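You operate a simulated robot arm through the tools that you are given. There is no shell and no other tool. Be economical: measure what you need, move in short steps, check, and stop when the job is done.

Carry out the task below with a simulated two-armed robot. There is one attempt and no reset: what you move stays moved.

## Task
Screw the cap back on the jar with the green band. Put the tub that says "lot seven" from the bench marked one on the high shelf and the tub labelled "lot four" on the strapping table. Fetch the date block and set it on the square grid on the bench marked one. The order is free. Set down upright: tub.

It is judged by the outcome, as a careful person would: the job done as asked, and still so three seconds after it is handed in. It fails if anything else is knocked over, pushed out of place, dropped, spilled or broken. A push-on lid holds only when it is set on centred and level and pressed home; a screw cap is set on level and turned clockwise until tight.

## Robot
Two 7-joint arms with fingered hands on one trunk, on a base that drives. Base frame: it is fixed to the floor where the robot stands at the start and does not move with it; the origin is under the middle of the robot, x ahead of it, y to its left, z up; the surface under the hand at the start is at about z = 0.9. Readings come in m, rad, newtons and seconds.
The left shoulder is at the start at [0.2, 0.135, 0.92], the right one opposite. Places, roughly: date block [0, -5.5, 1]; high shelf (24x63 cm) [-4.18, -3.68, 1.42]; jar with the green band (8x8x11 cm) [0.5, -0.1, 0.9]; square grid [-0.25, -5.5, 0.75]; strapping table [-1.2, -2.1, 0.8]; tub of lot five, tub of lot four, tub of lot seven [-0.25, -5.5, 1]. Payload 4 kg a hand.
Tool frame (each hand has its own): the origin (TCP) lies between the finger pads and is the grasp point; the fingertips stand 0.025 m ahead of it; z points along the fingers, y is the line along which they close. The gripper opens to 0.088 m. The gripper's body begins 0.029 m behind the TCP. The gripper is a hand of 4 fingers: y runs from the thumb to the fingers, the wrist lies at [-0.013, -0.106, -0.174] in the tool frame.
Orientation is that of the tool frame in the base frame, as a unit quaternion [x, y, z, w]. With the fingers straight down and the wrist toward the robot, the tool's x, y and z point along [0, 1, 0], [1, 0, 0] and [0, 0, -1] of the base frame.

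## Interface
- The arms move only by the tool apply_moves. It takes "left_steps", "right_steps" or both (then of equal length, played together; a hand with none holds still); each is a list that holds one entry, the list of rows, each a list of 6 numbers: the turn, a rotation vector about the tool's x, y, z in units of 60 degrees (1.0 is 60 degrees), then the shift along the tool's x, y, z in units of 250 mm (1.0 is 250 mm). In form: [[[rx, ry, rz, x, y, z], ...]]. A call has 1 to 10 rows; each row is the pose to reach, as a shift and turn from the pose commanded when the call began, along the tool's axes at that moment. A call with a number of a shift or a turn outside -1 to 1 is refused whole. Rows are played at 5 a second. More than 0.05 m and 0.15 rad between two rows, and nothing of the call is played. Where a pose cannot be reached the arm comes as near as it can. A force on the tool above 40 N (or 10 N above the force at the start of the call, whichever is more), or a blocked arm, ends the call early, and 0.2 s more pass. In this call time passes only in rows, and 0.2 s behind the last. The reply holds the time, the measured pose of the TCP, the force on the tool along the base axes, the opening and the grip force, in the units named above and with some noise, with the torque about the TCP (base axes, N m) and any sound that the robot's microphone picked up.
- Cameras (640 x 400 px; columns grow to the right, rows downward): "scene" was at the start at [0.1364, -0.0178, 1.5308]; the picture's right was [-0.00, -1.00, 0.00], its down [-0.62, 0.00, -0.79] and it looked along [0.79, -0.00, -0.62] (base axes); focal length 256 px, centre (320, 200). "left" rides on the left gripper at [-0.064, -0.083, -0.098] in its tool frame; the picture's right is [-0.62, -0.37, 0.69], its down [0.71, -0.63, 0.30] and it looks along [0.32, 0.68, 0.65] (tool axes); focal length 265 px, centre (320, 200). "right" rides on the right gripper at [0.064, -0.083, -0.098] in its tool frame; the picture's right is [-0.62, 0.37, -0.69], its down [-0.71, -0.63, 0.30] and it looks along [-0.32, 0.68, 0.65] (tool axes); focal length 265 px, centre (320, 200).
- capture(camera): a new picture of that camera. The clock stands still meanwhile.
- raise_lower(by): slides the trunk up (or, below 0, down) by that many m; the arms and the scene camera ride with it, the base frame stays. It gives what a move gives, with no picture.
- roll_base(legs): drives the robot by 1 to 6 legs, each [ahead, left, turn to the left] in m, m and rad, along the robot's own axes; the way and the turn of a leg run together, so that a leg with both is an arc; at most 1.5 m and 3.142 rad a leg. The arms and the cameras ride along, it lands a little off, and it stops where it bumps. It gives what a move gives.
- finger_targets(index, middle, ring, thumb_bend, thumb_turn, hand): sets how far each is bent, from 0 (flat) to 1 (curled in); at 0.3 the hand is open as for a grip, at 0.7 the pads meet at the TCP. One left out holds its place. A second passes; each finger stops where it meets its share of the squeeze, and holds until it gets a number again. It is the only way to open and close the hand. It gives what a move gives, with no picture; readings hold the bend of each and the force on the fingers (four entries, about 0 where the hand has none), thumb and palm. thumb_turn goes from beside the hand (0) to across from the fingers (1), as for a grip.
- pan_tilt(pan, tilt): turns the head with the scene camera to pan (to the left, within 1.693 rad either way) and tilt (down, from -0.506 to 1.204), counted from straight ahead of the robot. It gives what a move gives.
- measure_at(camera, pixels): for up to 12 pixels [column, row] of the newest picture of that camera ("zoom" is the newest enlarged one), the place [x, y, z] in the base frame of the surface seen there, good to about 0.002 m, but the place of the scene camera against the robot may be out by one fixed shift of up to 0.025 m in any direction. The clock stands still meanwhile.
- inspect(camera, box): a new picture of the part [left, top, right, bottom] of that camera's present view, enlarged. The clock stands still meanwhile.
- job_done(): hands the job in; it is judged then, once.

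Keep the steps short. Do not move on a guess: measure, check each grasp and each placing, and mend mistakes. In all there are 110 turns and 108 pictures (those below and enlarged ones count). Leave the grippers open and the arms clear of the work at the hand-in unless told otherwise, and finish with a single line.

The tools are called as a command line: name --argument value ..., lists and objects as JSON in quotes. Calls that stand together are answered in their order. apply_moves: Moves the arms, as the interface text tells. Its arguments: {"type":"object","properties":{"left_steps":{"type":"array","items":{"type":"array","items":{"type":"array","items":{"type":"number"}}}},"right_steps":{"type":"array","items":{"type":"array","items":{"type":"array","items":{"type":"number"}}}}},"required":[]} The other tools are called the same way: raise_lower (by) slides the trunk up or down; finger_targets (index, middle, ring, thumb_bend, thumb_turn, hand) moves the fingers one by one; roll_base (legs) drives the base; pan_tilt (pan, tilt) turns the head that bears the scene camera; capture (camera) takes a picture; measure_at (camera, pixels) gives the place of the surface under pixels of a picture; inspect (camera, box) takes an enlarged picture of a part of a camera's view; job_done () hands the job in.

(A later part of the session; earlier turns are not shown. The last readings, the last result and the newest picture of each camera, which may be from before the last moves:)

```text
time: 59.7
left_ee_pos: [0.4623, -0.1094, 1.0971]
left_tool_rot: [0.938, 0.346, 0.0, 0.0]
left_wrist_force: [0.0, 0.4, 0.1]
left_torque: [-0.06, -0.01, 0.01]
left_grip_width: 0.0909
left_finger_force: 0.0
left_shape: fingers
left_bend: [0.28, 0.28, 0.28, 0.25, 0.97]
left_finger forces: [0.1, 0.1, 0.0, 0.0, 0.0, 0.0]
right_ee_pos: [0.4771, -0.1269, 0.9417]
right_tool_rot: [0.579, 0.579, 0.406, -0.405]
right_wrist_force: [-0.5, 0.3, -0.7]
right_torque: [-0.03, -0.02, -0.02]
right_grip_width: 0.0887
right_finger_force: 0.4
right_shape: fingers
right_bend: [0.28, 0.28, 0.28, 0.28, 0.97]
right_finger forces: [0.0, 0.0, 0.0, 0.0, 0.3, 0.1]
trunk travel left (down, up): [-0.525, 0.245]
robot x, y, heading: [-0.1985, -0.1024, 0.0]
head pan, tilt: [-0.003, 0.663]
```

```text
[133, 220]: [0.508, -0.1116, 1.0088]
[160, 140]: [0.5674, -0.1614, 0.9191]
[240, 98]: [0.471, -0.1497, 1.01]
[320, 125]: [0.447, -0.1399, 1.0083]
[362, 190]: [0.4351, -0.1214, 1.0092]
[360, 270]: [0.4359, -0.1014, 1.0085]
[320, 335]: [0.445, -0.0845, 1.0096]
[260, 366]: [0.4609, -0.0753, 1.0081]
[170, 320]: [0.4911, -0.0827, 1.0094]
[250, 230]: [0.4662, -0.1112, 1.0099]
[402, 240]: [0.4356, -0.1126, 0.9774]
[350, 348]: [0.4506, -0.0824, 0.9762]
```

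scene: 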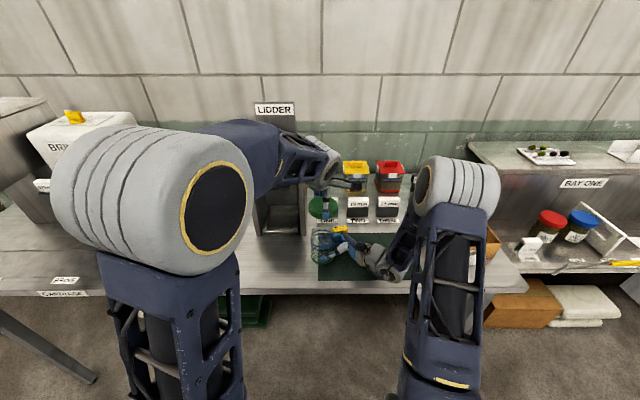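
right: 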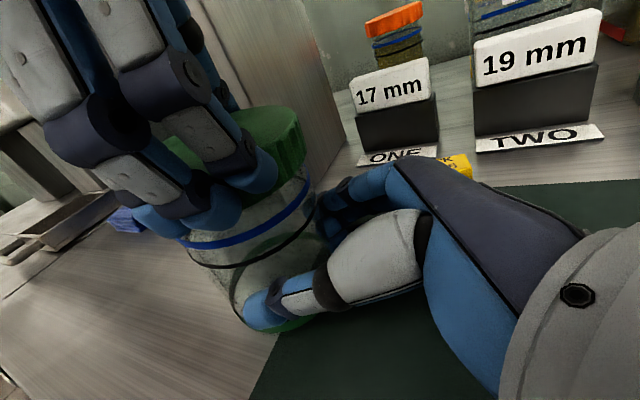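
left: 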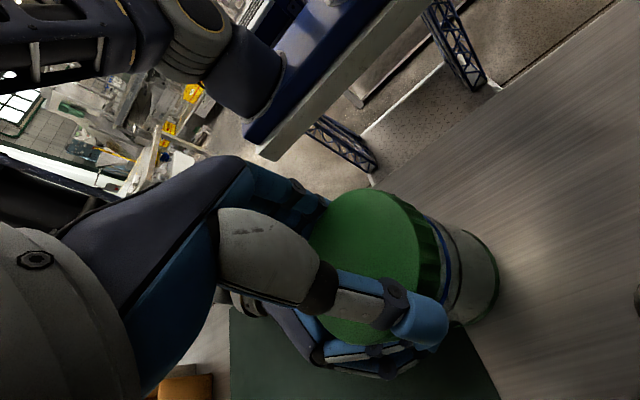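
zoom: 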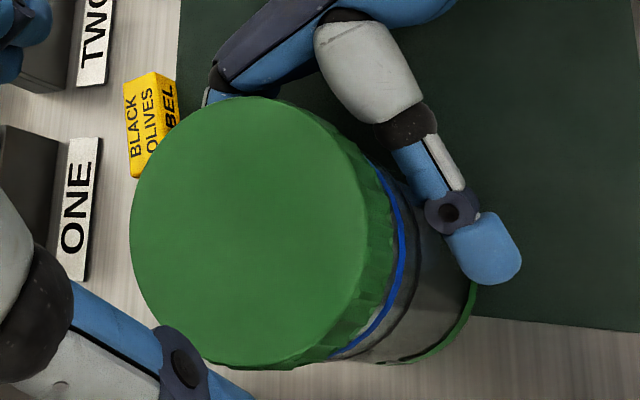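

The cap is level at z 1.009 and the jar stands flat at (0.4715,-0.1125). For a check of tightness I grip the jar again, re-grip the cap at 5° and turn once more.

apply_moves --right_steps '[[[0, 0, 0, 0.006, 0, 0.015]]]'

finger_targets --hand "right" --index 0.65 --middle 0.65 --ring 0.65 --thumb_bend 0.65

apply_moves --left_steps '[[[0, 0, -0.123, 0.008, 0.01, 0], [0, 0, -0.246, 0.016, 0.02, 0], [0, 0, -0.369, 0.023, 0.03, 0], [0, 0, -0.492, 0.03, 0.04, 0], [0, 0, -0.615, 0.038, 0.05, 0], [0, 0, -0.738, 0.046, 0.06, 0], [0, 0, -0.738, 0.046, 0.06, 0.1], [0, 0, -0.738, 0.046, 0.06, 0.2], [0, 0, -0.738, 0.046, 0.06, 0.3]]]'

finger_targets --hand "left" --index 0.65 --middle 0.65 --ring 0.65 --thumb_bend 0.65

apply_moves --left_steps '[[[0, 0, 0.1, -0.0044, -0.0016, 0], [0, 0, 0.2, -0.0084, -0.0036, 0], [0, 0, 0.3, -0.012, -0.006, 0], [0, 0, 0.4, -0.0156, -0.0088, 0.0]]]'

```text
time: 60.1
left_ee_pos: [0.4626, -0.1106, 1.098]
left_tool_rot: [0.939, 0.344, 0.0, 0.0]
left_wrist_force: [-0.9, 0.3, -0.6]
left_torque: [-0.02, -0.01, -0.01]
left_grip_width: 0.0914
left_finger_force: 0.1
left_shape: fingers
left_bend: [0.28, 0.28, 0.28, 0.25, 0.97]
left_finger forces: [0.0, 0.1, 0.0, 0.1, 0.1, 0.0]
right_ee_pos: [0.4785, -0.1223, 0.9413]
right_tool_rot: [0.579, 0.579, 0.405, -0.405]
right_wrist_force: [-0.1, -1.5, -0.4]
right_torque: [-0.02, 0.02, 0.02]
right_grip_width: 0.0887
right_finger_force: 0.2
right_shape: fingers
right_bend: [0.28, 0.28, 0.28, 0.28, 0.97]
right_finger forces: [0.0, 0.1, 0.1, 0.1, 0.3, 0.1]
trunk travel left (down, up): [-0.525, 0.245]
robot x, y, heading: [-0.1955, -0.1025, -0.004]
head pan, tilt: [-0.003, 0.663]
```

```text
time: 61.1
left_ee_pos: [0.4623, -0.1106, 1.0957]
left_tool_rot: [0.939, 0.345, 0.001, 0.0]
left_wrist_force: [-0.2, -0.7, 0.4]
left_torque: [0.0, 0.0, -0.01]
left_grip_width: 0.0912
left_finger_force: 0.0
left_shape: fingers
left_bend: [0.28, 0.28, 0.28, 0.25, 0.97]
left_finger forces: [0.1, 0.0, 0.1, 0.1, 0.0, 0.0]
right_ee_pos: [0.4777, -0.1228, 0.9437]
right_tool_rot: [0.578, 0.579, 0.407, -0.406]
right_wrist_force: [0.6, 0.4, 5.0]
right_torque: [0.06, -0.18, 0.0]
right_grip_width: 0.0636
right_finger_force: 25.4
right_shape: fingers
right_bend: [0.49, 0.54, 0.54, 0.39, 0.94]
right_finger forces: [8.9, 8.1, 7.2, 0.0, 25.0, 0.0]
trunk travel left (down, up): [-0.525, 0.245]
robot x, y, heading: [-0.1957, -0.1011, 0.0]
head pan, tilt: [-0.003, 0.663]
```

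```text
time: 63.1
left_ee_pos: [0.4813, -0.1138, 1.0221]
left_tool_rot: [0.739, 0.673, 0.0, 0.0]
left_wrist_force: [-0.6, -0.1, 0.5]
left_torque: [0.0, 0.0, 0.01]
left_grip_width: 0.0912
left_finger_force: 0.1
left_shape: fingers
left_bend: [0.28, 0.28, 0.28, 0.25, 0.97]
left_finger forces: [0.1, 0.0, 0.1, 0.0, 0.3, 0.0]
right_ee_pos: [0.4787, -0.1233, 0.9427]
right_tool_rot: [0.579, 0.579, 0.406, -0.406]
right_wrist_force: [1.4, -0.2, 6.6]
right_torque: [0.1, -0.2, -0.02]
right_grip_width: 0.0634
right_finger_force: 25.0
right_shape: fingers
right_bend: [0.49, 0.54, 0.54, 0.38, 0.94]
right_finger forces: [8.8, 8.2, 7.4, 0.0, 24.7, 0.1]
trunk travel left (down, up): [-0.525, 0.245]
robot x, y, heading: [-0.1984, -0.0963, 0.006]
head pan, tilt: [-0.003, 0.663]
```

```text
time: 64.1
left_ee_pos: [0.4816, -0.1142, 1.0233]
left_tool_rot: [0.74, 0.673, 0.001, 0.0]
left_wrist_force: [4.7, 1.9, 3.0]
left_torque: [0.06, -0.38, -0.02]
left_grip_width: 0.0656
left_finger_force: 22.0
left_shape: fingers
left_bend: [0.49, 0.51, 0.53, 0.35, 0.94]
left_finger forces: [7.2, 8.6, 8.3, 0.0, 19.6, 0.0]
right_ee_pos: [0.4777, -0.1222, 0.9423]
right_tool_rot: [0.58, 0.579, 0.405, -0.405]
right_wrist_force: [-3.2, -2.2, 6.7]
right_torque: [0.11, -0.32, 0.06]
right_grip_width: 0.0638
right_finger_force: 25.3
right_shape: fingers
right_bend: [0.5, 0.54, 0.55, 0.38, 0.95]
right_finger forces: [7.8, 7.5, 6.9, 0.1, 27.1, 0.0]
trunk travel left (down, up): [-0.525, 0.245]
robot x, y, heading: [-0.1946, -0.0998, 0.0]
head pan, tilt: [-0.003, 0.663]
```

```text
time: 65.1
left_ee_pos: [0.4793, -0.115, 1.0234]
left_tool_rot: [0.863, 0.506, 0.001, 0.0]
left_wrist_force: [11.0, 6.3, 5.1]
left_torque: [0.3, -0.37, 0.96]
left_grip_width: 0.0658
left_finger_force: 25.7
left_shape: fingers
left_bend: [0.47, 0.52, 0.57, 0.38, 0.85]
left_finger forces: [11.9, 11.3, 8.0, 0.0, 21.1, 0.1]
right_ee_pos: [0.4786, -0.1237, 0.9431]
right_tool_rot: [0.58, 0.578, 0.405, -0.405]
right_wrist_force: [-8.3, -6.0, 6.6]
right_torque: [0.09, -0.73, -0.85]
right_grip_width: 0.0648
right_finger_force: 27.3
right_shape: fingers
right_bend: [0.5, 0.54, 0.55, 0.37, 0.95]
right_finger forces: [9.0, 8.7, 6.8, 0.0, 30.1, 0.0]
trunk travel left (down, up): [-0.525, 0.245]
robot x, y, heading: [-0.1936, -0.0993, -0.003]
head pan, tilt: [-0.003, 0.663]
```

Torque jumped to ~1 N m within 24°: the cap is tight. I release and lift the left hand, then release the right and back it out.

finger_targets --hand "left" --index 0.28 --middle 0.28 --ring 0.28 --thumb_bend 0.25

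apply_moves --left_steps '[[[0, 0, 0, 0, 0, -0.15], [0, 0, 0, 0, 0, -0.3], [0, 0, 0, 0, 0, -0.45], [0, 0, 0, 0, 0, -0.6]]]'

finger_targets --hand "right" --index 0.28 --middle 0.28 --ring 0.28 --thumb_bend 0.28

apply_moves --right_steps '[[[0, 0, 0, -0.042, 0.0, -0.115], [0, 0, 0, -0.084, 0, -0.23], [0, 0, 0, -0.126, 0, -0.345], [0, 0, 0, 0.07, 0, -0.36], [0, 0, 0, 0.26, 0, -0.38], [0, 0, 0, 0.45, 0, -0.4], [0, 0, 0, 0.64, 0, -0.42]]]'

capture --camera "scene"

```text
time: 66.1
left_ee_pos: [0.4791, -0.1178, 1.0221]
left_tool_rot: [0.863, 0.505, 0.0, -0.001]
left_wrist_force: [-2.4, -1.4, 1.3]
left_torque: [-0.04, 0.04, 0.08]
left_grip_width: 0.092
left_finger_force: 1.2
left_shape: fingers
left_bend: [0.28, 0.28, 0.28, 0.24, 0.96]
left_finger forces: [0.0, 0.0, 0.1, 0.0, 1.9, 0.0]
right_ee_pos: [0.4772, -0.1223, 0.9432]
right_tool_rot: [0.579, 0.579, 0.406, -0.406]
right_wrist_force: [4.0, 0.4, 6.3]
right_torque: [-0.03, -0.09, -0.11]
right_grip_width: 0.0638
right_finger_force: 23.2
right_shape: fingers
right_bend: [0.5, 0.54, 0.55, 0.38, 0.93]
right_finger forces: [9.9, 7.9, 7.0, 0.1, 22.3, 0.0]
trunk travel left (down, up): [-0.525, 0.245]
robot x, y, heading: [-0.1981, -0.097, 0.004]
head pan, tilt: [-0.003, 0.663]
```

```text
time: 67.1
left_ee_pos: [0.4786, -0.1181, 1.1734]
left_tool_rot: [0.864, 0.504, -0.001, 0.0]
left_wrist_force: [-0.3, 0.0, 0.1]
left_torque: [-0.02, 0.0, 0.0]
left_grip_width: 0.0909
left_finger_force: 0.0
left_shape: fingers
left_bend: [0.28, 0.28, 0.28, 0.25, 0.97]
left_finger forces: [0.1, 0.0, 0.0, 0.0, 0.0, 0.1]
right_ee_pos: [0.4781, -0.1229, 0.9428]
right_tool_rot: [0.579, 0.579, 0.405, -0.406]
right_wrist_force: [1.0, -0.3, 6.8]
right_torque: [0.02, -0.15, -0.05]
right_grip_width: 0.0638
right_finger_force: 24.3
right_shape: fingers
right_bend: [0.5, 0.55, 0.55, 0.38, 0.94]
right_finger forces: [8.7, 7.3, 7.3, 0.0, 25.2, 0.0]
trunk travel left (down, up): [-0.525, 0.245]
robot x, y, heading: [-0.1951, -0.0964, 0.002]
head pan, tilt: [-0.003, 0.663]
```

```text
time: 68.1
left_ee_pos: [0.4773, -0.1173, 1.1723]
left_tool_rot: [0.863, 0.505, -0.001, 0.0]
left_wrist_force: [0.1, -0.4, 0.7]
left_torque: [0.0, 0.0, 0.01]
left_grip_width: 0.0907
left_finger_force: 0.0
left_shape: fingers
left_bend: [0.28, 0.28, 0.28, 0.25, 0.97]
left_finger forces: [0.0, 0.0, 0.0, 0.1, 0.0, 0.0]
right_ee_pos: [0.4786, -0.1233, 0.9405]
right_tool_rot: [0.579, 0.579, 0.406, -0.405]
right_wrist_force: [0.3, -0.4, 0.5]
right_torque: [-0.01, -0.01, 0.01]
right_grip_width: 0.0889
right_finger_force: 0.3
right_shape: fingers
right_bend: [0.28, 0.28, 0.28, 0.28, 0.98]
right_finger forces: [0.1, 0.0, 0.0, 0.0, 0.2, 0.1]
trunk travel left (down, up): [-0.525, 0.245]
robot x, y, heading: [-0.1973, -0.1036, 0.001]
head pan, tilt: [-0.003, 0.663]
```

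```text
time: 69.7
left_ee_pos: [0.4773, -0.1167, 1.1722]
left_tool_rot: [0.863, 0.504, 0.0, 0.0]
left_wrist_force: [-0.3, 0.1, -0.3]
left_torque: [-0.02, 0.01, -0.01]
left_grip_width: 0.0908
left_finger_force: 0.1
left_shape: fingers
left_bend: [0.28, 0.28, 0.28, 0.25, 0.97]
left_finger forces: [0.0, 0.0, 0.0, 0.1, 0.1, 0.0]
right_ee_pos: [0.4789, -0.1632, 1.1275]
right_tool_rot: [0.581, 0.578, 0.405, -0.406]
right_wrist_force: [-0.6, 0.3, 0.4]
right_torque: [0.0, -0.01, 0.02]
right_grip_width: 0.0888
right_finger_force: 0.0
right_shape: fingers
right_bend: [0.28, 0.28, 0.28, 0.28, 0.98]
right_finger forces: [0.0, 0.1, 0.0, 0.0, 0.0, 0.0]
trunk travel left (down, up): [-0.525, 0.245]
robot x, y, heading: [-0.193, -0.1008, 0.001]
head pan, tilt: [-0.003, 0.663]
```

```text
67 pictures are left
```

scene: 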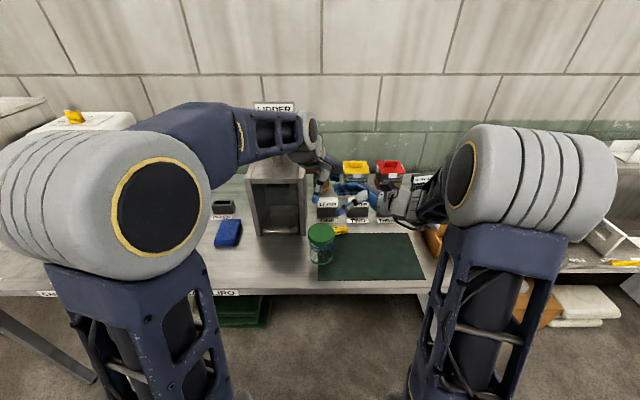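

The jar stands capped. Now I bring both arms back to their starting posture, moving apart from each other.

apply_moves --left_steps '[[[0, 0, -0.06, 0.085, -0.076, -0.015], [0, 0, -0.12, 0.171, -0.153, -0.03], [0, 0, -0.18, 0.256, -0.229, -0.045], [0, 0, -0.24, 0.342, -0.305, -0.06], [0, 0, -0.3, 0.427, -0.382, -0.075], [0, 0, -0.36, 0.513, -0.458, -0.09], [0, 0, -0.42, 0.6, -0.535, -0.105], [0, 0, -0.49, 0.684, -0.611, -0.12]]]' --right_steps '[[[0, -0.125, 0, 0.034, -0.044, -0.107], [0, -0.25, 0, 0.069, -0.089, -0.214], [0, -0.375, 0, 0.103, -0.133, -0.322], [0, -0.5, 0, 0.137, -0.178, -0.429], [0, -0.625, 0, 0.172, -0.222, -0.536], [0, -0.75, 0, 0.206, -0.267, -0.643], [0, -0.875, 0, 0.241, -0.311, -0.751], [0, -1.0, 0, 0.275, -0.356, -0.858]]]'

apply_moves --right_steps '[[[0, -0.08, 0, 0, 0, 0], [0, -0.167, 0, 0, 0, 0]]]'

pan_tilt --pan -1.5 --tilt 0.35

capture --camera "scene"

```text
time: 71.5
left_ee_pos: [0.4303, 0.1055, 1.2027]
left_tool_rot: [0.707, 0.708, 0.0, -0.001]
left_wrist_force: [-0.6, 0.1, 0.0]
left_torque: [0.0, 0.04, -0.02]
left_grip_width: 0.0912
left_finger_force: 0.0
left_shape: fingers
left_bend: [0.28, 0.28, 0.28, 0.25, 0.97]
left_finger forces: [0.1, 0.1, 0.1, 0.0, 0.0, 0.0]
right_ee_pos: [0.3901, -0.344, 1.2655]
right_tool_rot: [0.705, 0.704, 0.061, -0.061]
right_wrist_force: [0.9, -1.3, 0.3]
right_torque: [0.02, 0.03, 0.01]
right_grip_width: 0.0888
right_finger_force: 0.1
right_shape: fingers
right_bend: [0.28, 0.28, 0.28, 0.28, 0.98]
right_finger forces: [0.1, 0.0, 0.0, 0.1, 0.1, 0.1]
trunk travel left (down, up): [-0.525, 0.245]
robot x, y, heading: [-0.1941, -0.1027, -0.004]
head pan, tilt: [-0.003, 0.663]
```

```text
time: 72.1
left_ee_pos: [0.4301, 0.1071, 1.2021]
left_tool_rot: [0.707, 0.707, 0.0, 0.0]
left_wrist_force: [-0.5, -0.2, -0.7]
left_torque: [0.02, 0.01, 0.04]
left_grip_width: 0.0908
left_finger_force: 0.1
left_shape: fingers
left_bend: [0.28, 0.28, 0.28, 0.25, 0.97]
left_finger forces: [0.1, 0.0, 0.0, 0.0, 0.0, 0.0]
right_ee_pos: [0.3905, -0.3438, 1.2651]
right_tool_rot: [0.707, 0.708, -0.001, 0.001]
right_wrist_force: [0.8, 0.1, 0.3]
right_torque: [-0.01, -0.01, 0.01]
right_grip_width: 0.0886
right_finger_force: 0.1
right_shape: fingers
right_bend: [0.28, 0.28, 0.28, 0.28, 0.98]
right_finger forces: [0.0, 0.0, 0.0, 0.0, 0.0, 0.1]
trunk travel left (down, up): [-0.525, 0.245]
robot x, y, heading: [-0.1988, -0.101, 0.002]
head pan, tilt: [-0.003, 0.663]
```

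```text
time: 73.7
left_ee_pos: [0.4295, 0.1063, 1.2033]
left_tool_rot: [0.706, 0.708, 0.0, 0.0]
left_wrist_force: [0.4, -1.0, 0.2]
left_torque: [-0.02, 0.02, -0.01]
left_grip_width: 0.0908
left_finger_force: 0.1
left_shape: fingers
left_bend: [0.28, 0.28, 0.28, 0.25, 0.97]
left_finger forces: [0.1, 0.1, 0.0, 0.0, 0.0, 0.0]
right_ee_pos: [0.3912, -0.3445, 1.2665]
right_tool_rot: [0.707, 0.707, 0.0, 0.0]
right_wrist_force: [0.1, 0.2, 0.0]
right_torque: [-0.04, 0.0, -0.01]
right_grip_width: 0.0887
right_finger_force: 0.0
right_shape: fingers
right_bend: [0.28, 0.28, 0.28, 0.28, 0.98]
right_finger forces: [0.0, 0.0, 0.0, 0.0, 0.0, 0.0]
trunk travel left (down, up): [-0.525, 0.245]
robot x, y, heading: [-0.1972, -0.0994, 0.002]
head pan, tilt: [-1.499, 0.351]
```

```text
66 pictures are left
```

scene: 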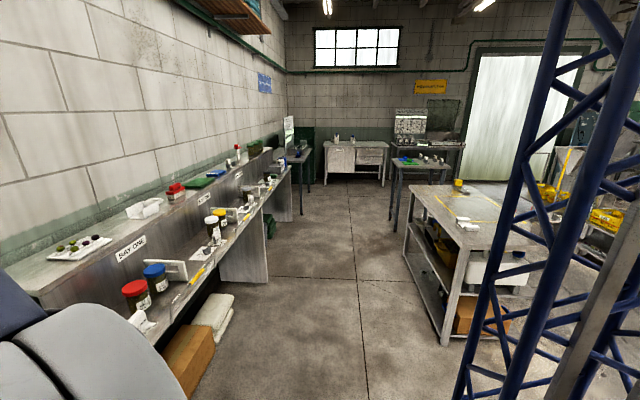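

I see the aisle toward −y: a long shelf on the left, a table on the right, benches at the far wall. I measure their places.

measure_at --camera "scene" --pixels '[[355, 145], [355, 175], [418, 165], [430, 145], [460, 205], [445, 340], [410, 190], [215, 275], [290, 185], [510, 400], [490, 300], [360, 300]]'

inspect --camera "scene" --box '[280, 80, 480, 200]'

```text
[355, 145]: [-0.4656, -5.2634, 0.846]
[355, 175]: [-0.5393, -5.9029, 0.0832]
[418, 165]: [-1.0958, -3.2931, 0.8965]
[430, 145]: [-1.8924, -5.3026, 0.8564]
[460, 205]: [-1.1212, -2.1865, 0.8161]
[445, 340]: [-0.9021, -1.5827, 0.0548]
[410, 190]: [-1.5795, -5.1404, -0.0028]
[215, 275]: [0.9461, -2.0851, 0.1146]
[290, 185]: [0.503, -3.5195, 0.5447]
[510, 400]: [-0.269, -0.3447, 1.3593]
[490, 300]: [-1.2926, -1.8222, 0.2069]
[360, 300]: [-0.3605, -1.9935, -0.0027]
```

```text
3.20 times, centred on (380, 140) of scene
```

zoom: 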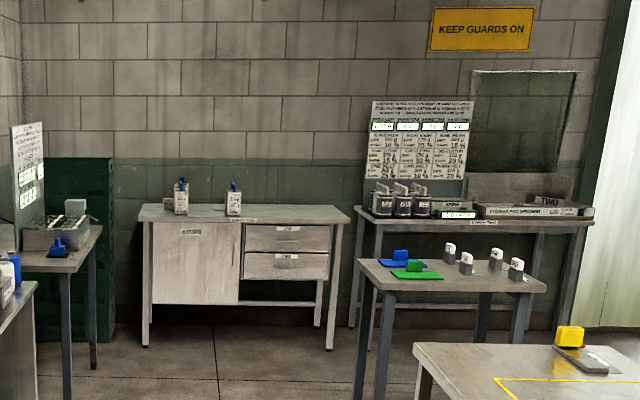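

I measure the far benches in the enlarged view.

measure_at --camera "zoom" --pixels '[[60, 262], [58, 245], [30, 180], [180, 210], [235, 215], [75, 240], [270, 213], [500, 225], [390, 205], [450, 280], [400, 262], [70, 340]]'

inspect --camera "scene" --box '[275, 110, 375, 190]'

```text
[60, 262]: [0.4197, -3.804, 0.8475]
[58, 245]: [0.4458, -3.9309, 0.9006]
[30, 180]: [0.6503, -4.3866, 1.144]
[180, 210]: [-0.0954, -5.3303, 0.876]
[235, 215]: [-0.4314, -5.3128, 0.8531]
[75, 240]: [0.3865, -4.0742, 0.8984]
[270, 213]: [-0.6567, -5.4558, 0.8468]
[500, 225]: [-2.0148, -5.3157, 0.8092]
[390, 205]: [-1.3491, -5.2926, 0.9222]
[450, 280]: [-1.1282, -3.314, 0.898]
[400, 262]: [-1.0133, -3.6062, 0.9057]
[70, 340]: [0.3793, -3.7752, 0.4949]
```

```text
5.00 times, centred on (325, 150) of scene
```

zoom: 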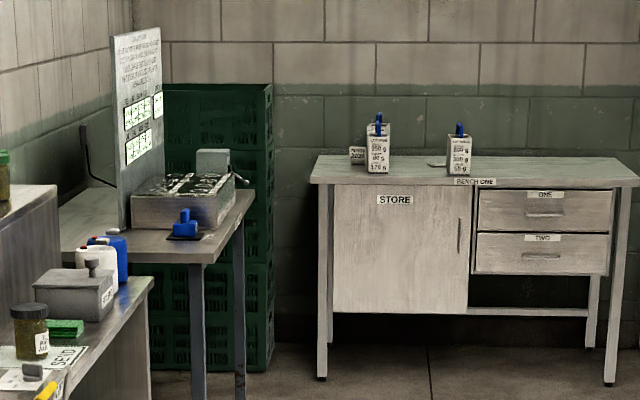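

The far desk reads "BENCH ONE". I back off 8 cm, turn right 90° (hands pass at z≥1.18, above all on the bench front), and drive down the aisle 2.9 m.

roll_base --legs '[[-0.1, 0, 0], [0, 0, -1.571], [1.5, 0, 0], [1.4, 0, 0]]'

pan_tilt --pan 0 --tilt 0.4

capture --camera "scene"

```text
time: 92.3
left_ee_pos: [-0.0629, -3.6303, 1.2038]
left_tool_rot: [1.0, 0.012, 0.0, 0.0]
left_wrist_force: [0.1, 0.3, -0.7]
left_torque: [-0.01, -0.01, 0.01]
left_grip_width: 0.0908
left_finger_force: 0.2
left_shape: fingers
left_bend: [0.28, 0.28, 0.28, 0.25, 0.97]
left_finger forces: [0.0, 0.0, 0.1, 0.0, 0.0, 0.1]
right_ee_pos: [-0.5134, -3.6009, 1.2652]
right_tool_rot: [1.0, 0.01, 0.0, 0.0]
right_wrist_force: [0.1, 0.4, -0.3]
right_torque: [0.0, 0.02, -0.03]
right_grip_width: 0.089
right_finger_force: 0.1
right_shape: fingers
right_bend: [0.28, 0.28, 0.28, 0.28, 0.98]
right_finger forces: [0.0, 0.0, 0.1, 0.0, 0.0, 0.1]
trunk travel left (down, up): [-0.525, 0.245]
robot x, y, heading: [-0.281, -3.0065, -1.55]
head pan, tilt: [-1.499, 0.351]
```

```text
time: 93.9
left_ee_pos: [-0.0641, -3.6303, 1.2039]
left_tool_rot: [1.0, 0.011, 0.0, 0.0]
left_wrist_force: [0.4, 1.2, 0.0]
left_torque: [0.0, -0.01, 0.03]
left_grip_width: 0.091
left_finger_force: 0.0
left_shape: fingers
left_bend: [0.28, 0.28, 0.28, 0.25, 0.97]
left_finger forces: [0.0, 0.1, 0.0, 0.0, 0.0, 0.0]
right_ee_pos: [-0.514, -3.6008, 1.2661]
right_tool_rot: [1.0, 0.01, 0.0, 0.0]
right_wrist_force: [-0.7, 0.1, -1.0]
right_torque: [0.01, 0.03, -0.03]
right_grip_width: 0.0889
right_finger_force: 0.0
right_shape: fingers
right_bend: [0.28, 0.28, 0.28, 0.28, 0.98]
right_finger forces: [0.0, 0.0, 0.1, 0.0, 0.0, 0.0]
trunk travel left (down, up): [-0.525, 0.245]
robot x, y, heading: [-0.2883, -3.0069, -1.551]
head pan, tilt: [0.0, 0.4]
```

```text
63 pictures are left
```

scene: 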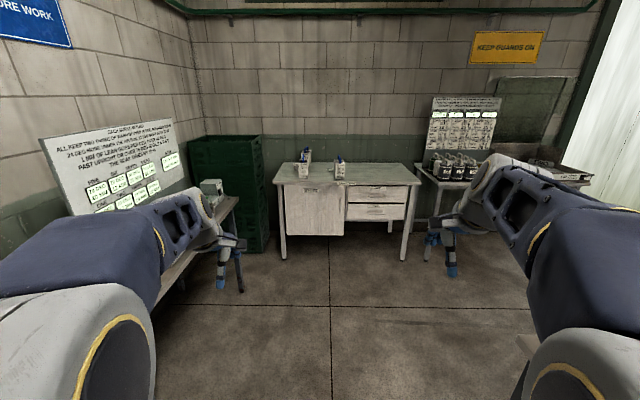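

Clear way. I drive 1.4 m further and look down at the bench top.

roll_base --legs '[[1.4, 0, -0.02]]'

pan_tilt --pan 0 --tilt 0.65

capture --camera "scene"

```text
time: 100.9
left_ee_pos: [-0.0969, -5.0458, 1.203]
left_tool_rot: [1.0, -0.012, 0.0, 0.0]
left_wrist_force: [0.5, 0.6, 0.8]
left_torque: [-0.01, 0.0, 0.0]
left_grip_width: 0.0909
left_finger_force: 0.0
left_shape: fingers
left_bend: [0.28, 0.28, 0.28, 0.25, 0.97]
left_finger forces: [0.0, 0.1, 0.0, 0.0, 0.1, 0.0]
right_ee_pos: [-0.5441, -4.9936, 1.2657]
right_tool_rot: [1.0, -0.013, 0.0, 0.0]
right_wrist_force: [-0.7, 0.0, 0.0]
right_torque: [-0.01, -0.03, -0.04]
right_grip_width: 0.0884
right_finger_force: 0.0
right_shape: fingers
right_bend: [0.28, 0.28, 0.28, 0.28, 0.98]
right_finger forces: [0.0, 0.1, 0.1, 0.0, 0.0, 0.0]
trunk travel left (down, up): [-0.525, 0.245]
robot x, y, heading: [-0.2869, -4.4137, -1.595]
head pan, tilt: [0.0, 0.4]
```

```text
time: 101.7
left_ee_pos: [-0.0964, -5.0438, 1.2034]
left_tool_rot: [1.0, -0.012, 0.0, 0.0]
left_wrist_force: [0.0, -0.3, -0.2]
left_torque: [0.02, 0.01, 0.01]
left_grip_width: 0.091
left_finger_force: 0.0
left_shape: fingers
left_bend: [0.28, 0.28, 0.28, 0.25, 0.97]
left_finger forces: [0.0, 0.0, 0.0, 0.0, 0.0, 0.0]
right_ee_pos: [-0.5443, -4.9941, 1.2645]
right_tool_rot: [1.0, -0.013, 0.0, 0.0]
right_wrist_force: [0.2, -0.4, -0.6]
right_torque: [-0.02, -0.01, 0.04]
right_grip_width: 0.0884
right_finger_force: 0.1
right_shape: fingers
right_bend: [0.28, 0.28, 0.28, 0.28, 0.98]
right_finger forces: [0.0, 0.1, 0.0, 0.0, 0.1, 0.0]
trunk travel left (down, up): [-0.525, 0.245]
robot x, y, heading: [-0.2871, -4.4104, -1.598]
head pan, tilt: [0.0, 0.649]
```

```text
62 pictures are left
```

scene: 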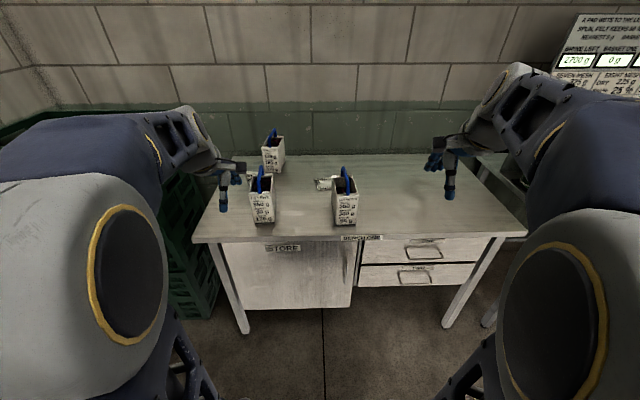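

Three tubs with blue clips, and something small behind at (325,183). I enlarge to read the labels.

inspect --camera "scene" --box '[235, 120, 375, 235]'

measure_at --camera "scene" --pixels '[[262, 205], [262, 183], [346, 208], [344, 185], [273, 155], [275, 138], [325, 183], [400, 200], [400, 240], [270, 240], [455, 165]]'

```text
3.48 times, centred on (305, 178) of scene
```

zoom: 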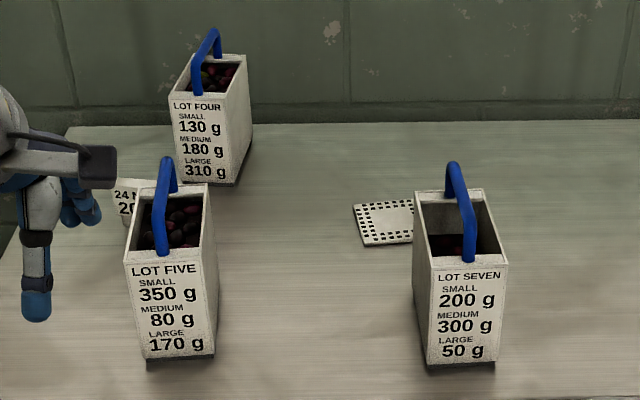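

```text
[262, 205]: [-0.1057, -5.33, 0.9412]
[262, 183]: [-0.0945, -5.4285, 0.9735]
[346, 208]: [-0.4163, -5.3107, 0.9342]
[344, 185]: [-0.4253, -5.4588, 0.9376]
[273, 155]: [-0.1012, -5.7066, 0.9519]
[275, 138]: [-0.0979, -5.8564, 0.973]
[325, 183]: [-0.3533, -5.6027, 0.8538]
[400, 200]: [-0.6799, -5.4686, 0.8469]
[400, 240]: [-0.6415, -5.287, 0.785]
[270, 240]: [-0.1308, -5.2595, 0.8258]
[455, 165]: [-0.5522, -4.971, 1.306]
```

The labels read: lot five (front left), lot four (back left), lot seven (front right); the square grid card lies behind lot seven and a white date block behind lot five. I drive 0.27 m ahead and look from the hand cameras.

roll_base --legs '[[0.27, 0, 0.025]]'

capture --camera "right"

capture --camera "left"

capture --camera "scene"

```text
time: 103.6
left_ee_pos: [-0.0793, -5.3103, 1.2023]
left_tool_rot: [1.0, 0.004, 0.0, 0.0]
left_wrist_force: [0.5, 0.4, -0.3]
left_torque: [0.0, 0.01, 0.0]
left_grip_width: 0.0911
left_finger_force: 0.1
left_shape: fingers
left_bend: [0.28, 0.28, 0.28, 0.25, 0.97]
left_finger forces: [0.1, 0.1, 0.0, 0.1, 0.1, 0.1]
right_ee_pos: [-0.5283, -5.2733, 1.2651]
right_tool_rot: [1.0, 0.003, 0.0, 0.0]
right_wrist_force: [-0.3, 0.0, -0.8]
right_torque: [0.01, 0.03, -0.01]
right_grip_width: 0.0887
right_finger_force: 0.0
right_shape: fingers
right_bend: [0.28, 0.28, 0.28, 0.28, 0.98]
right_finger forces: [0.0, 0.1, 0.0, 0.0, 0.0, 0.0]
trunk travel left (down, up): [-0.525, 0.245]
robot x, y, heading: [-0.2899, -4.6884, -1.568]
head pan, tilt: [0.0, 0.649]
```

```text
60 pictures are left
```

right: 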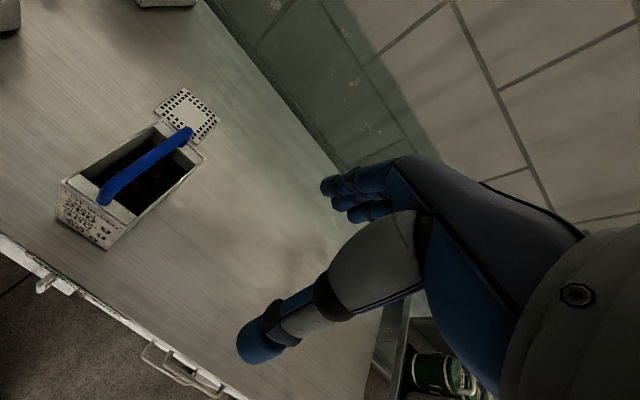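

```text
59 pictures are left
```

left: 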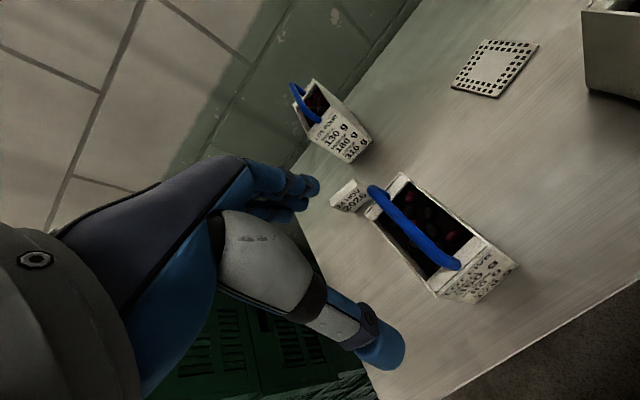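

```text
58 pictures are left
```

scene: 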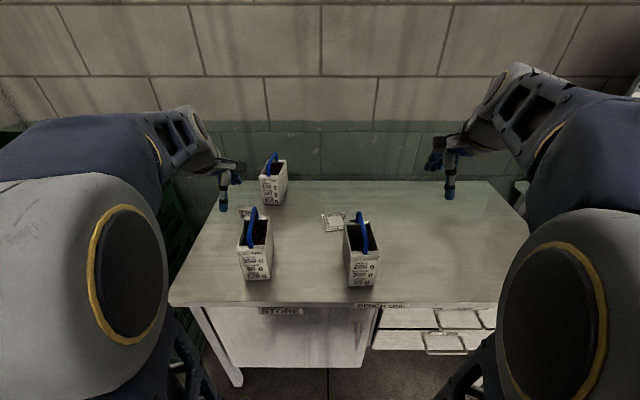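

I measure lot seven's handle and rims (right camera), and the date block, grid and lot four (left camera).

measure_at --camera "right" --pixels '[[103, 197], [120, 178], [145, 160], [170, 143], [187, 132], [62, 185], [107, 248], [150, 125], [203, 157], [186, 90], [155, 110], [216, 120]]'

measure_at --camera "left" --pixels '[[345, 190], [352, 182], [340, 208], [355, 212], [293, 84], [303, 102], [318, 120], [313, 82], [345, 130], [455, 75], [535, 45], [495, 70]]'

inspect --camera "left" --box '[270, 60, 410, 220]'

```text
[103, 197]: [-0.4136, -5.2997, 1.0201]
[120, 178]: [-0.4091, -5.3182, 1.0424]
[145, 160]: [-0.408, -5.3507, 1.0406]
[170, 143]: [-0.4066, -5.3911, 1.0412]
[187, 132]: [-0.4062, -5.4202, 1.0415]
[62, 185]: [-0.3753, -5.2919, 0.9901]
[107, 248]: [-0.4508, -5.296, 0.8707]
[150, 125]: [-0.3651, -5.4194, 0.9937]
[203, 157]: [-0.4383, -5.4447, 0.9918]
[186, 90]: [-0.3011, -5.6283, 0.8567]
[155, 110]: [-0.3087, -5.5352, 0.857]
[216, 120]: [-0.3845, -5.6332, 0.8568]
```

```text
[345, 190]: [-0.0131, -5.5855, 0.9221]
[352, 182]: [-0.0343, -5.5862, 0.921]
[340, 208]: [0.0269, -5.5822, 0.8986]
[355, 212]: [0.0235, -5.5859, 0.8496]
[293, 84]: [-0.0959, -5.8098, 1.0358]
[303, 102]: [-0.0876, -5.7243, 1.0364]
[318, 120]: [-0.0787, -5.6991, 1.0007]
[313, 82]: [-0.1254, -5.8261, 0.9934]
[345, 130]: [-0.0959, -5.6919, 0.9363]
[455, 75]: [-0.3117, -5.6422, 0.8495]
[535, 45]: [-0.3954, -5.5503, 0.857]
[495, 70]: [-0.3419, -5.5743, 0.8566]
```

```text
2.50 times, centred on (340, 140) of left
```

zoom: 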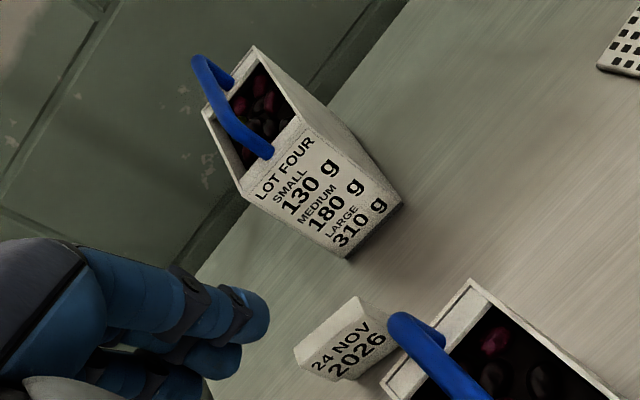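

Lot seven's handle bar runs along y at x≈-0.408, from y -5.31 to -5.43, top z 1.0415, rim 0.992. I turn the right hand 90° counter-clockwise (fingers closing across the bar, wrist to the right) and bring it above at z≈1.15.

apply_moves --right_steps '[[[0, 0, -0.125, 0.06, 0.046, 0.0], [0, 0, -0.25, 0.12, 0.092, 0.05], [0, 0, -0.375, 0.18, 0.138, 0.11], [0, 0, -0.5, 0.24, 0.184, 0.18], [0, 0, -0.625, 0.3, 0.23, 0.25], [0, 0, -0.75, 0.36, 0.276, 0.32], [0, 0, -0.875, 0.42, 0.322, 0.39], [0, 0, -1.0, 0.48, 0.368, 0.46]]]'

apply_moves --right_steps '[[[0, 0, -0.125, 0, 0, 0], [0, 0, -0.25, 0, 0, 0], [0, 0, -0.375, 0, 0, 0], [0, 0, -0.5, 0, 0, 0]]]'

capture --camera "right"

```text
time: 105.4
left_ee_pos: [-0.0792, -5.3085, 1.2045]
left_tool_rot: [1.0, 0.004, 0.0, 0.0]
left_wrist_force: [-0.2, 0.3, -0.3]
left_torque: [0.02, -0.01, -0.01]
left_grip_width: 0.0906
left_finger_force: 0.0
left_shape: fingers
left_bend: [0.28, 0.28, 0.28, 0.25, 0.97]
left_finger forces: [0.0, 0.1, 0.0, 0.0, 0.1, 0.0]
right_ee_pos: [-0.4083, -5.3647, 1.1512]
right_tool_rot: [0.864, 0.504, 0.0, -0.001]
right_wrist_force: [0.0, 0.9, 0.2]
right_torque: [-0.05, -0.01, 0.03]
right_grip_width: 0.0885
right_finger_force: 0.0
right_shape: fingers
right_bend: [0.28, 0.28, 0.28, 0.28, 0.98]
right_finger forces: [0.0, 0.1, 0.1, 0.1, 0.0, 0.0]
trunk travel left (down, up): [-0.525, 0.245]
robot x, y, heading: [-0.2872, -4.6832, -1.569]
head pan, tilt: [0.0, 0.649]
```

```text
time: 106.4
left_ee_pos: [-0.0802, -5.3092, 1.2028]
left_tool_rot: [1.0, 0.003, 0.0, 0.0]
left_wrist_force: [-0.4, 1.0, -0.3]
left_torque: [-0.06, -0.02, 0.03]
left_grip_width: 0.091
left_finger_force: 0.0
left_shape: fingers
left_bend: [0.28, 0.28, 0.28, 0.25, 0.97]
left_finger forces: [0.0, 0.0, 0.0, 0.0, 0.0, 0.0]
right_ee_pos: [-0.4089, -5.3644, 1.1504]
right_tool_rot: [0.705, 0.709, 0.0, 0.0]
right_wrist_force: [-0.3, 0.3, -0.5]
right_torque: [0.02, -0.01, 0.0]
right_grip_width: 0.0884
right_finger_force: 0.0
right_shape: fingers
right_bend: [0.28, 0.28, 0.28, 0.28, 0.98]
right_finger forces: [0.0, 0.1, 0.1, 0.1, 0.0, 0.0]
trunk travel left (down, up): [-0.525, 0.245]
robot x, y, heading: [-0.2914, -4.6845, -1.566]
head pan, tilt: [0.0, 0.649]
```

```text
56 pictures are left
```

right: 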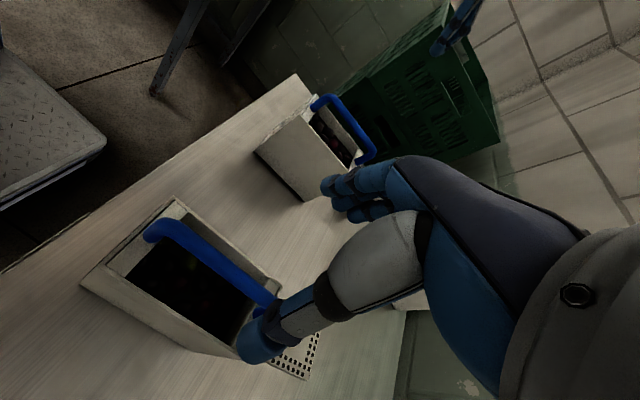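

The grasp point projects onto the middle of the bar. I lower to TCP z≈1.037 and close.

apply_moves --right_steps '[[[0, 0, 0, 0.0, 0.003, 0.15], [0, 0, 0, 0.0, 0.003, 0.3], [0, 0, 0, 0.0, 0.003, 0.4], [0, 0, 0, 0.0, 0.003, 0.454]]]'

finger_targets --hand "right" --index 0.75 --middle 0.75 --ring 0.75 --thumb_bend 0.75

capture --camera "right"

```text
time: 107.4
left_ee_pos: [-0.0787, -5.3091, 1.203]
left_tool_rot: [1.0, 0.003, 0.0, 0.0]
left_wrist_force: [-0.6, 0.3, 0.4]
left_torque: [-0.01, 0.0, 0.0]
left_grip_width: 0.0908
left_finger_force: 0.1
left_shape: fingers
left_bend: [0.28, 0.28, 0.28, 0.25, 0.97]
left_finger forces: [0.1, 0.1, 0.0, 0.0, 0.0, 0.0]
right_ee_pos: [-0.4063, -5.362, 1.036]
right_tool_rot: [0.705, 0.709, 0.0, 0.0]
right_wrist_force: [0.0, 0.3, 0.1]
right_torque: [0.03, 0.01, 0.02]
right_grip_width: 0.0885
right_finger_force: 0.0
right_shape: fingers
right_bend: [0.28, 0.28, 0.28, 0.28, 0.98]
right_finger forces: [0.1, 0.0, 0.0, 0.0, 0.0, 0.0]
trunk travel left (down, up): [-0.525, 0.245]
robot x, y, heading: [-0.2878, -4.6818, -1.562]
head pan, tilt: [0.0, 0.649]
```

```text
time: 108.4
left_ee_pos: [-0.079, -5.3098, 1.203]
left_tool_rot: [1.0, 0.003, 0.0, 0.0]
left_wrist_force: [0.5, -0.2, -0.1]
left_torque: [0.01, -0.02, -0.01]
left_grip_width: 0.0909
left_finger_force: 0.1
left_shape: fingers
left_bend: [0.28, 0.28, 0.28, 0.25, 0.97]
left_finger forces: [0.0, 0.0, 0.1, 0.0, 0.1, 0.0]
right_ee_pos: [-0.4072, -5.3628, 1.0368]
right_tool_rot: [0.706, 0.708, 0.0, 0.0]
right_wrist_force: [-0.5, 0.2, -0.3]
right_torque: [0.13, -0.02, 0.0]
right_grip_width: 0.0002
right_finger_force: 3.1
right_shape: fingers
right_bend: [0.74, 0.74, 0.74, 0.72, 0.97]
right_finger forces: [0.0, 1.6, 4.0, 0.0, 0.5, 0.0]
trunk travel left (down, up): [-0.525, 0.245]
robot x, y, heading: [-0.2874, -4.6819, -1.567]
head pan, tilt: [0.0, 0.649]
```

```text
55 pictures are left
```

right: 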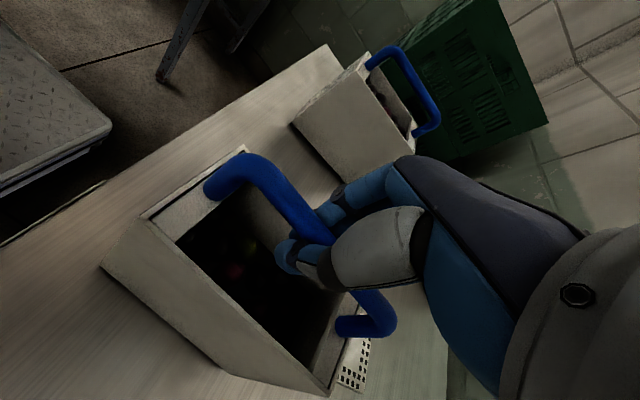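

The fingers have closed under the bar like a hook. I lift slowly 4 cm and check how it hangs.

apply_moves --right_steps '[[[0, 0, 0, 0, 0, -0.02], [0, 0, 0, 0, 0, -0.05], [0, 0, 0, 0, 0, -0.09], [0, 0, 0, 0, 0, -0.13], [0, 0, 0, 0, 0, -0.17]]]'

capture --camera "right"

inspect --camera "scene" --box '[220, 140, 460, 310]'

```text
time: 109.6
left_ee_pos: [-0.0792, -5.3097, 1.2049]
left_tool_rot: [1.0, 0.004, 0.0, -0.001]
left_wrist_force: [-0.4, -0.7, -1.1]
left_torque: [-0.02, 0.0, -0.03]
left_grip_width: 0.0907
left_finger_force: 0.2
left_shape: fingers
left_bend: [0.28, 0.28, 0.28, 0.25, 0.97]
left_finger forces: [0.1, 0.0, 0.1, 0.0, 0.1, 0.0]
right_ee_pos: [-0.4076, -5.3636, 1.0795]
right_tool_rot: [0.705, 0.709, 0.0, 0.001]
right_wrist_force: [-0.6, -0.3, -6.1]
right_torque: [0.11, 0.0, 0.0]
right_grip_width: 0.0
right_finger_force: 2.6
right_shape: fingers
right_bend: [0.74, 0.74, 0.74, 0.72, 0.97]
right_finger forces: [0.1, 2.0, 2.9, 0.0, 0.2, 0.0]
trunk travel left (down, up): [-0.525, 0.245]
robot x, y, heading: [-0.2852, -4.686, -1.564]
head pan, tilt: [0.0, 0.649]
```

```text
54 pictures are left
```

right: 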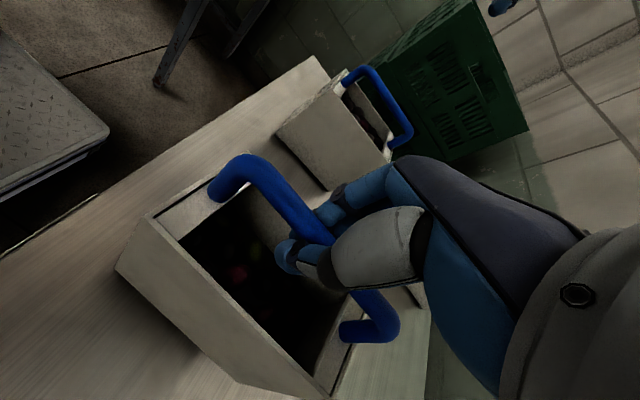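

```text
2.35 times, centred on (340, 225) of scene
```

zoom: 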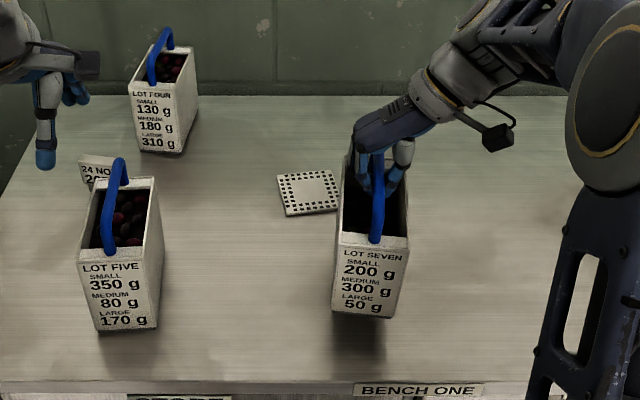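

Lot seven hangs level (6 N). I move it up and to the right out of the way, while the left hand goes above the date block, turning toward 90° so that it will close across the block's width.

apply_moves --left_steps '[[[0, 0, 0.125, 0.04, 0.095, 0], [0, 0, 0.25, 0.08, 0.19, 0], [0, 0, 0.375, 0.12, 0.285, 0], [0, 0, 0.5, 0.16, 0.38, 0], [0, 0, 0.625, 0.2, 0.475, 0], [0, 0, 0.75, 0.24, 0.57, 0], [0, 0, 0.875, 0.28, 0.665, 0], [0, 0, 1.0, 0.316, 0.76, 0]]]' --right_steps '[[[0, 0, 0, 0, 0, -0.06], [0, 0, 0, 0, 0, -0.14], [0, 0, 0, 0.04, -0.08, -0.22], [0, 0, 0, 0.08, -0.16, -0.3], [0, 0, 0, 0.12, -0.24, -0.38], [0, 0, 0, 0.16, -0.32, -0.44], [0, 0, 0, 0.2, -0.4, -0.48], [0, 0, 0, 0.24, -0.48, -0.48]]]'

capture --camera "left"

capture --camera "scene"

```text
time: 111.4
left_ee_pos: [-0.0025, -5.4903, 1.2035]
left_tool_rot: [0.88, -0.476, 0.0, -0.001]
left_wrist_force: [-0.3, -0.3, -0.4]
left_torque: [0.0, -0.01, -0.03]
left_grip_width: 0.0908
left_finger_force: 0.0
left_shape: fingers
left_bend: [0.28, 0.28, 0.28, 0.25, 0.97]
left_finger forces: [0.0, 0.0, 0.1, 0.1, 0.0, 0.0]
left hand out of reach, approached as far as the arm can: row 8
right_ee_pos: [-0.5288, -5.306, 1.2015]
right_tool_rot: [0.705, 0.709, 0.0, 0.0]
right_wrist_force: [0.3, -0.5, -6.6]
right_torque: [0.1, 0.03, -0.02]
right_grip_width: 0.0
right_finger_force: 2.9
right_shape: fingers
right_bend: [0.74, 0.74, 0.74, 0.72, 0.97]
right_finger forces: [0.2, 1.9, 4.0, 0.0, 0.4, 0.0]
trunk travel left (down, up): [-0.525, 0.245]
robot x, y, heading: [-0.2912, -4.6852, -1.566]
head pan, tilt: [0.0, 0.649]
```

```text
52 pictures are left
```

left: 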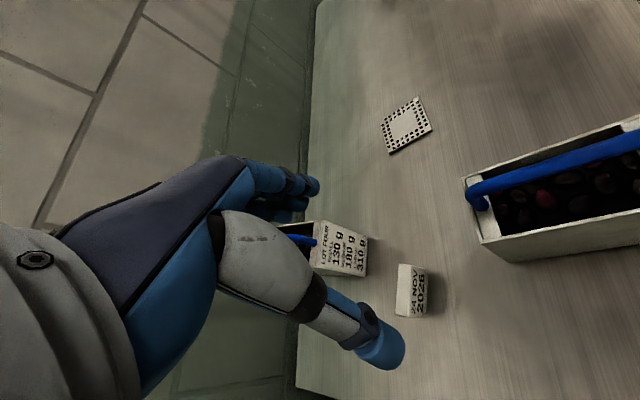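

```text
51 pictures are left
```

scene: 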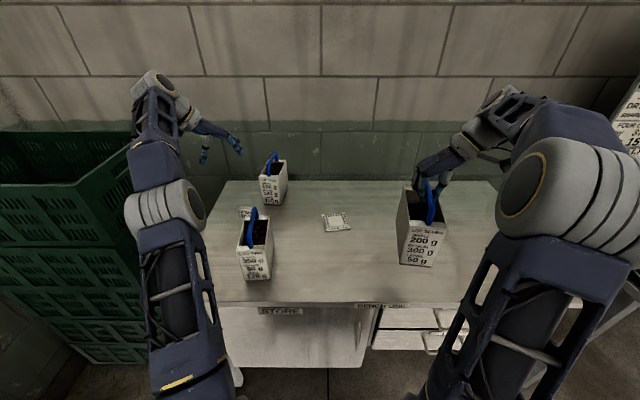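

The left arm is at its reach limit there, so I'll drive closer after measuring. I measure the date block, the grid corners and lot five's near corner.

inspect --camera "left" --box '[300, 80, 500, 340]'

measure_at --camera "left" --pixels '[[399, 266], [412, 265], [409, 315], [397, 313], [404, 290], [425, 268], [424, 315], [381, 125], [419, 98], [432, 128], [391, 153], [480, 242]]'

```text
1.54 times, centred on (400, 210) of left
```

zoom: 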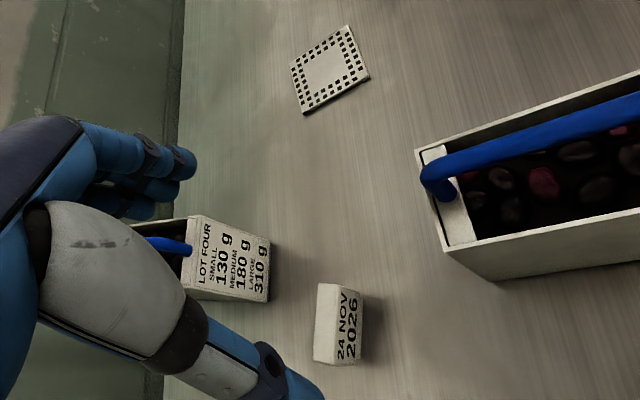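

```text
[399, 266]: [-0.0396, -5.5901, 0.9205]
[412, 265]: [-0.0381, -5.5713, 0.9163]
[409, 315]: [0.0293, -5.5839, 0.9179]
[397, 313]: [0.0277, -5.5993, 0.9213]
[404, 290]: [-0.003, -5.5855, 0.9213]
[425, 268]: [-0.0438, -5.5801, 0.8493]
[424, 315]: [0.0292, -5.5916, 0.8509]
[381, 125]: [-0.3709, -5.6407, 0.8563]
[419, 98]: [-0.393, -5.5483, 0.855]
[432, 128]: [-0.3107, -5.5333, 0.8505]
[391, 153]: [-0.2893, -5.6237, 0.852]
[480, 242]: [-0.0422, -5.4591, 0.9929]
```

The block is 7 cm wide, ~2.4 cm deep, top z 0.921, turned ~10°; I'll grip it front-to-back at about 10°. Grid centre (-0.341,-5.587), top 0.856. I drive 0.12 m ahead.

roll_base --legs '[[0.12, 0, 0]]'

```text
time: 112.6
left_ee_pos: [-0.0038, -5.613, 1.2029]
left_tool_rot: [0.88, -0.475, 0.0, -0.001]
left_wrist_force: [0.0, 0.4, -0.3]
left_torque: [0.01, -0.01, 0.02]
left_grip_width: 0.0908
left_finger_force: 0.0
left_shape: fingers
left_bend: [0.28, 0.28, 0.28, 0.25, 0.97]
left_finger forces: [0.0, 0.0, 0.0, 0.0, 0.1, 0.1]
right_ee_pos: [-0.5293, -5.4278, 1.1994]
right_tool_rot: [0.705, 0.709, 0.0, 0.001]
right_wrist_force: [-1.2, -0.6, -6.0]
right_torque: [0.07, -0.02, 0.01]
right_grip_width: 0.0
right_finger_force: 2.6
right_shape: fingers
right_bend: [0.74, 0.74, 0.74, 0.72, 0.97]
right_finger forces: [0.2, 2.0, 2.6, 0.0, 0.3, 0.0]
trunk travel left (down, up): [-0.525, 0.245]
robot x, y, heading: [-0.2844, -4.8064, -1.566]
head pan, tilt: [0.0, 0.649]
```

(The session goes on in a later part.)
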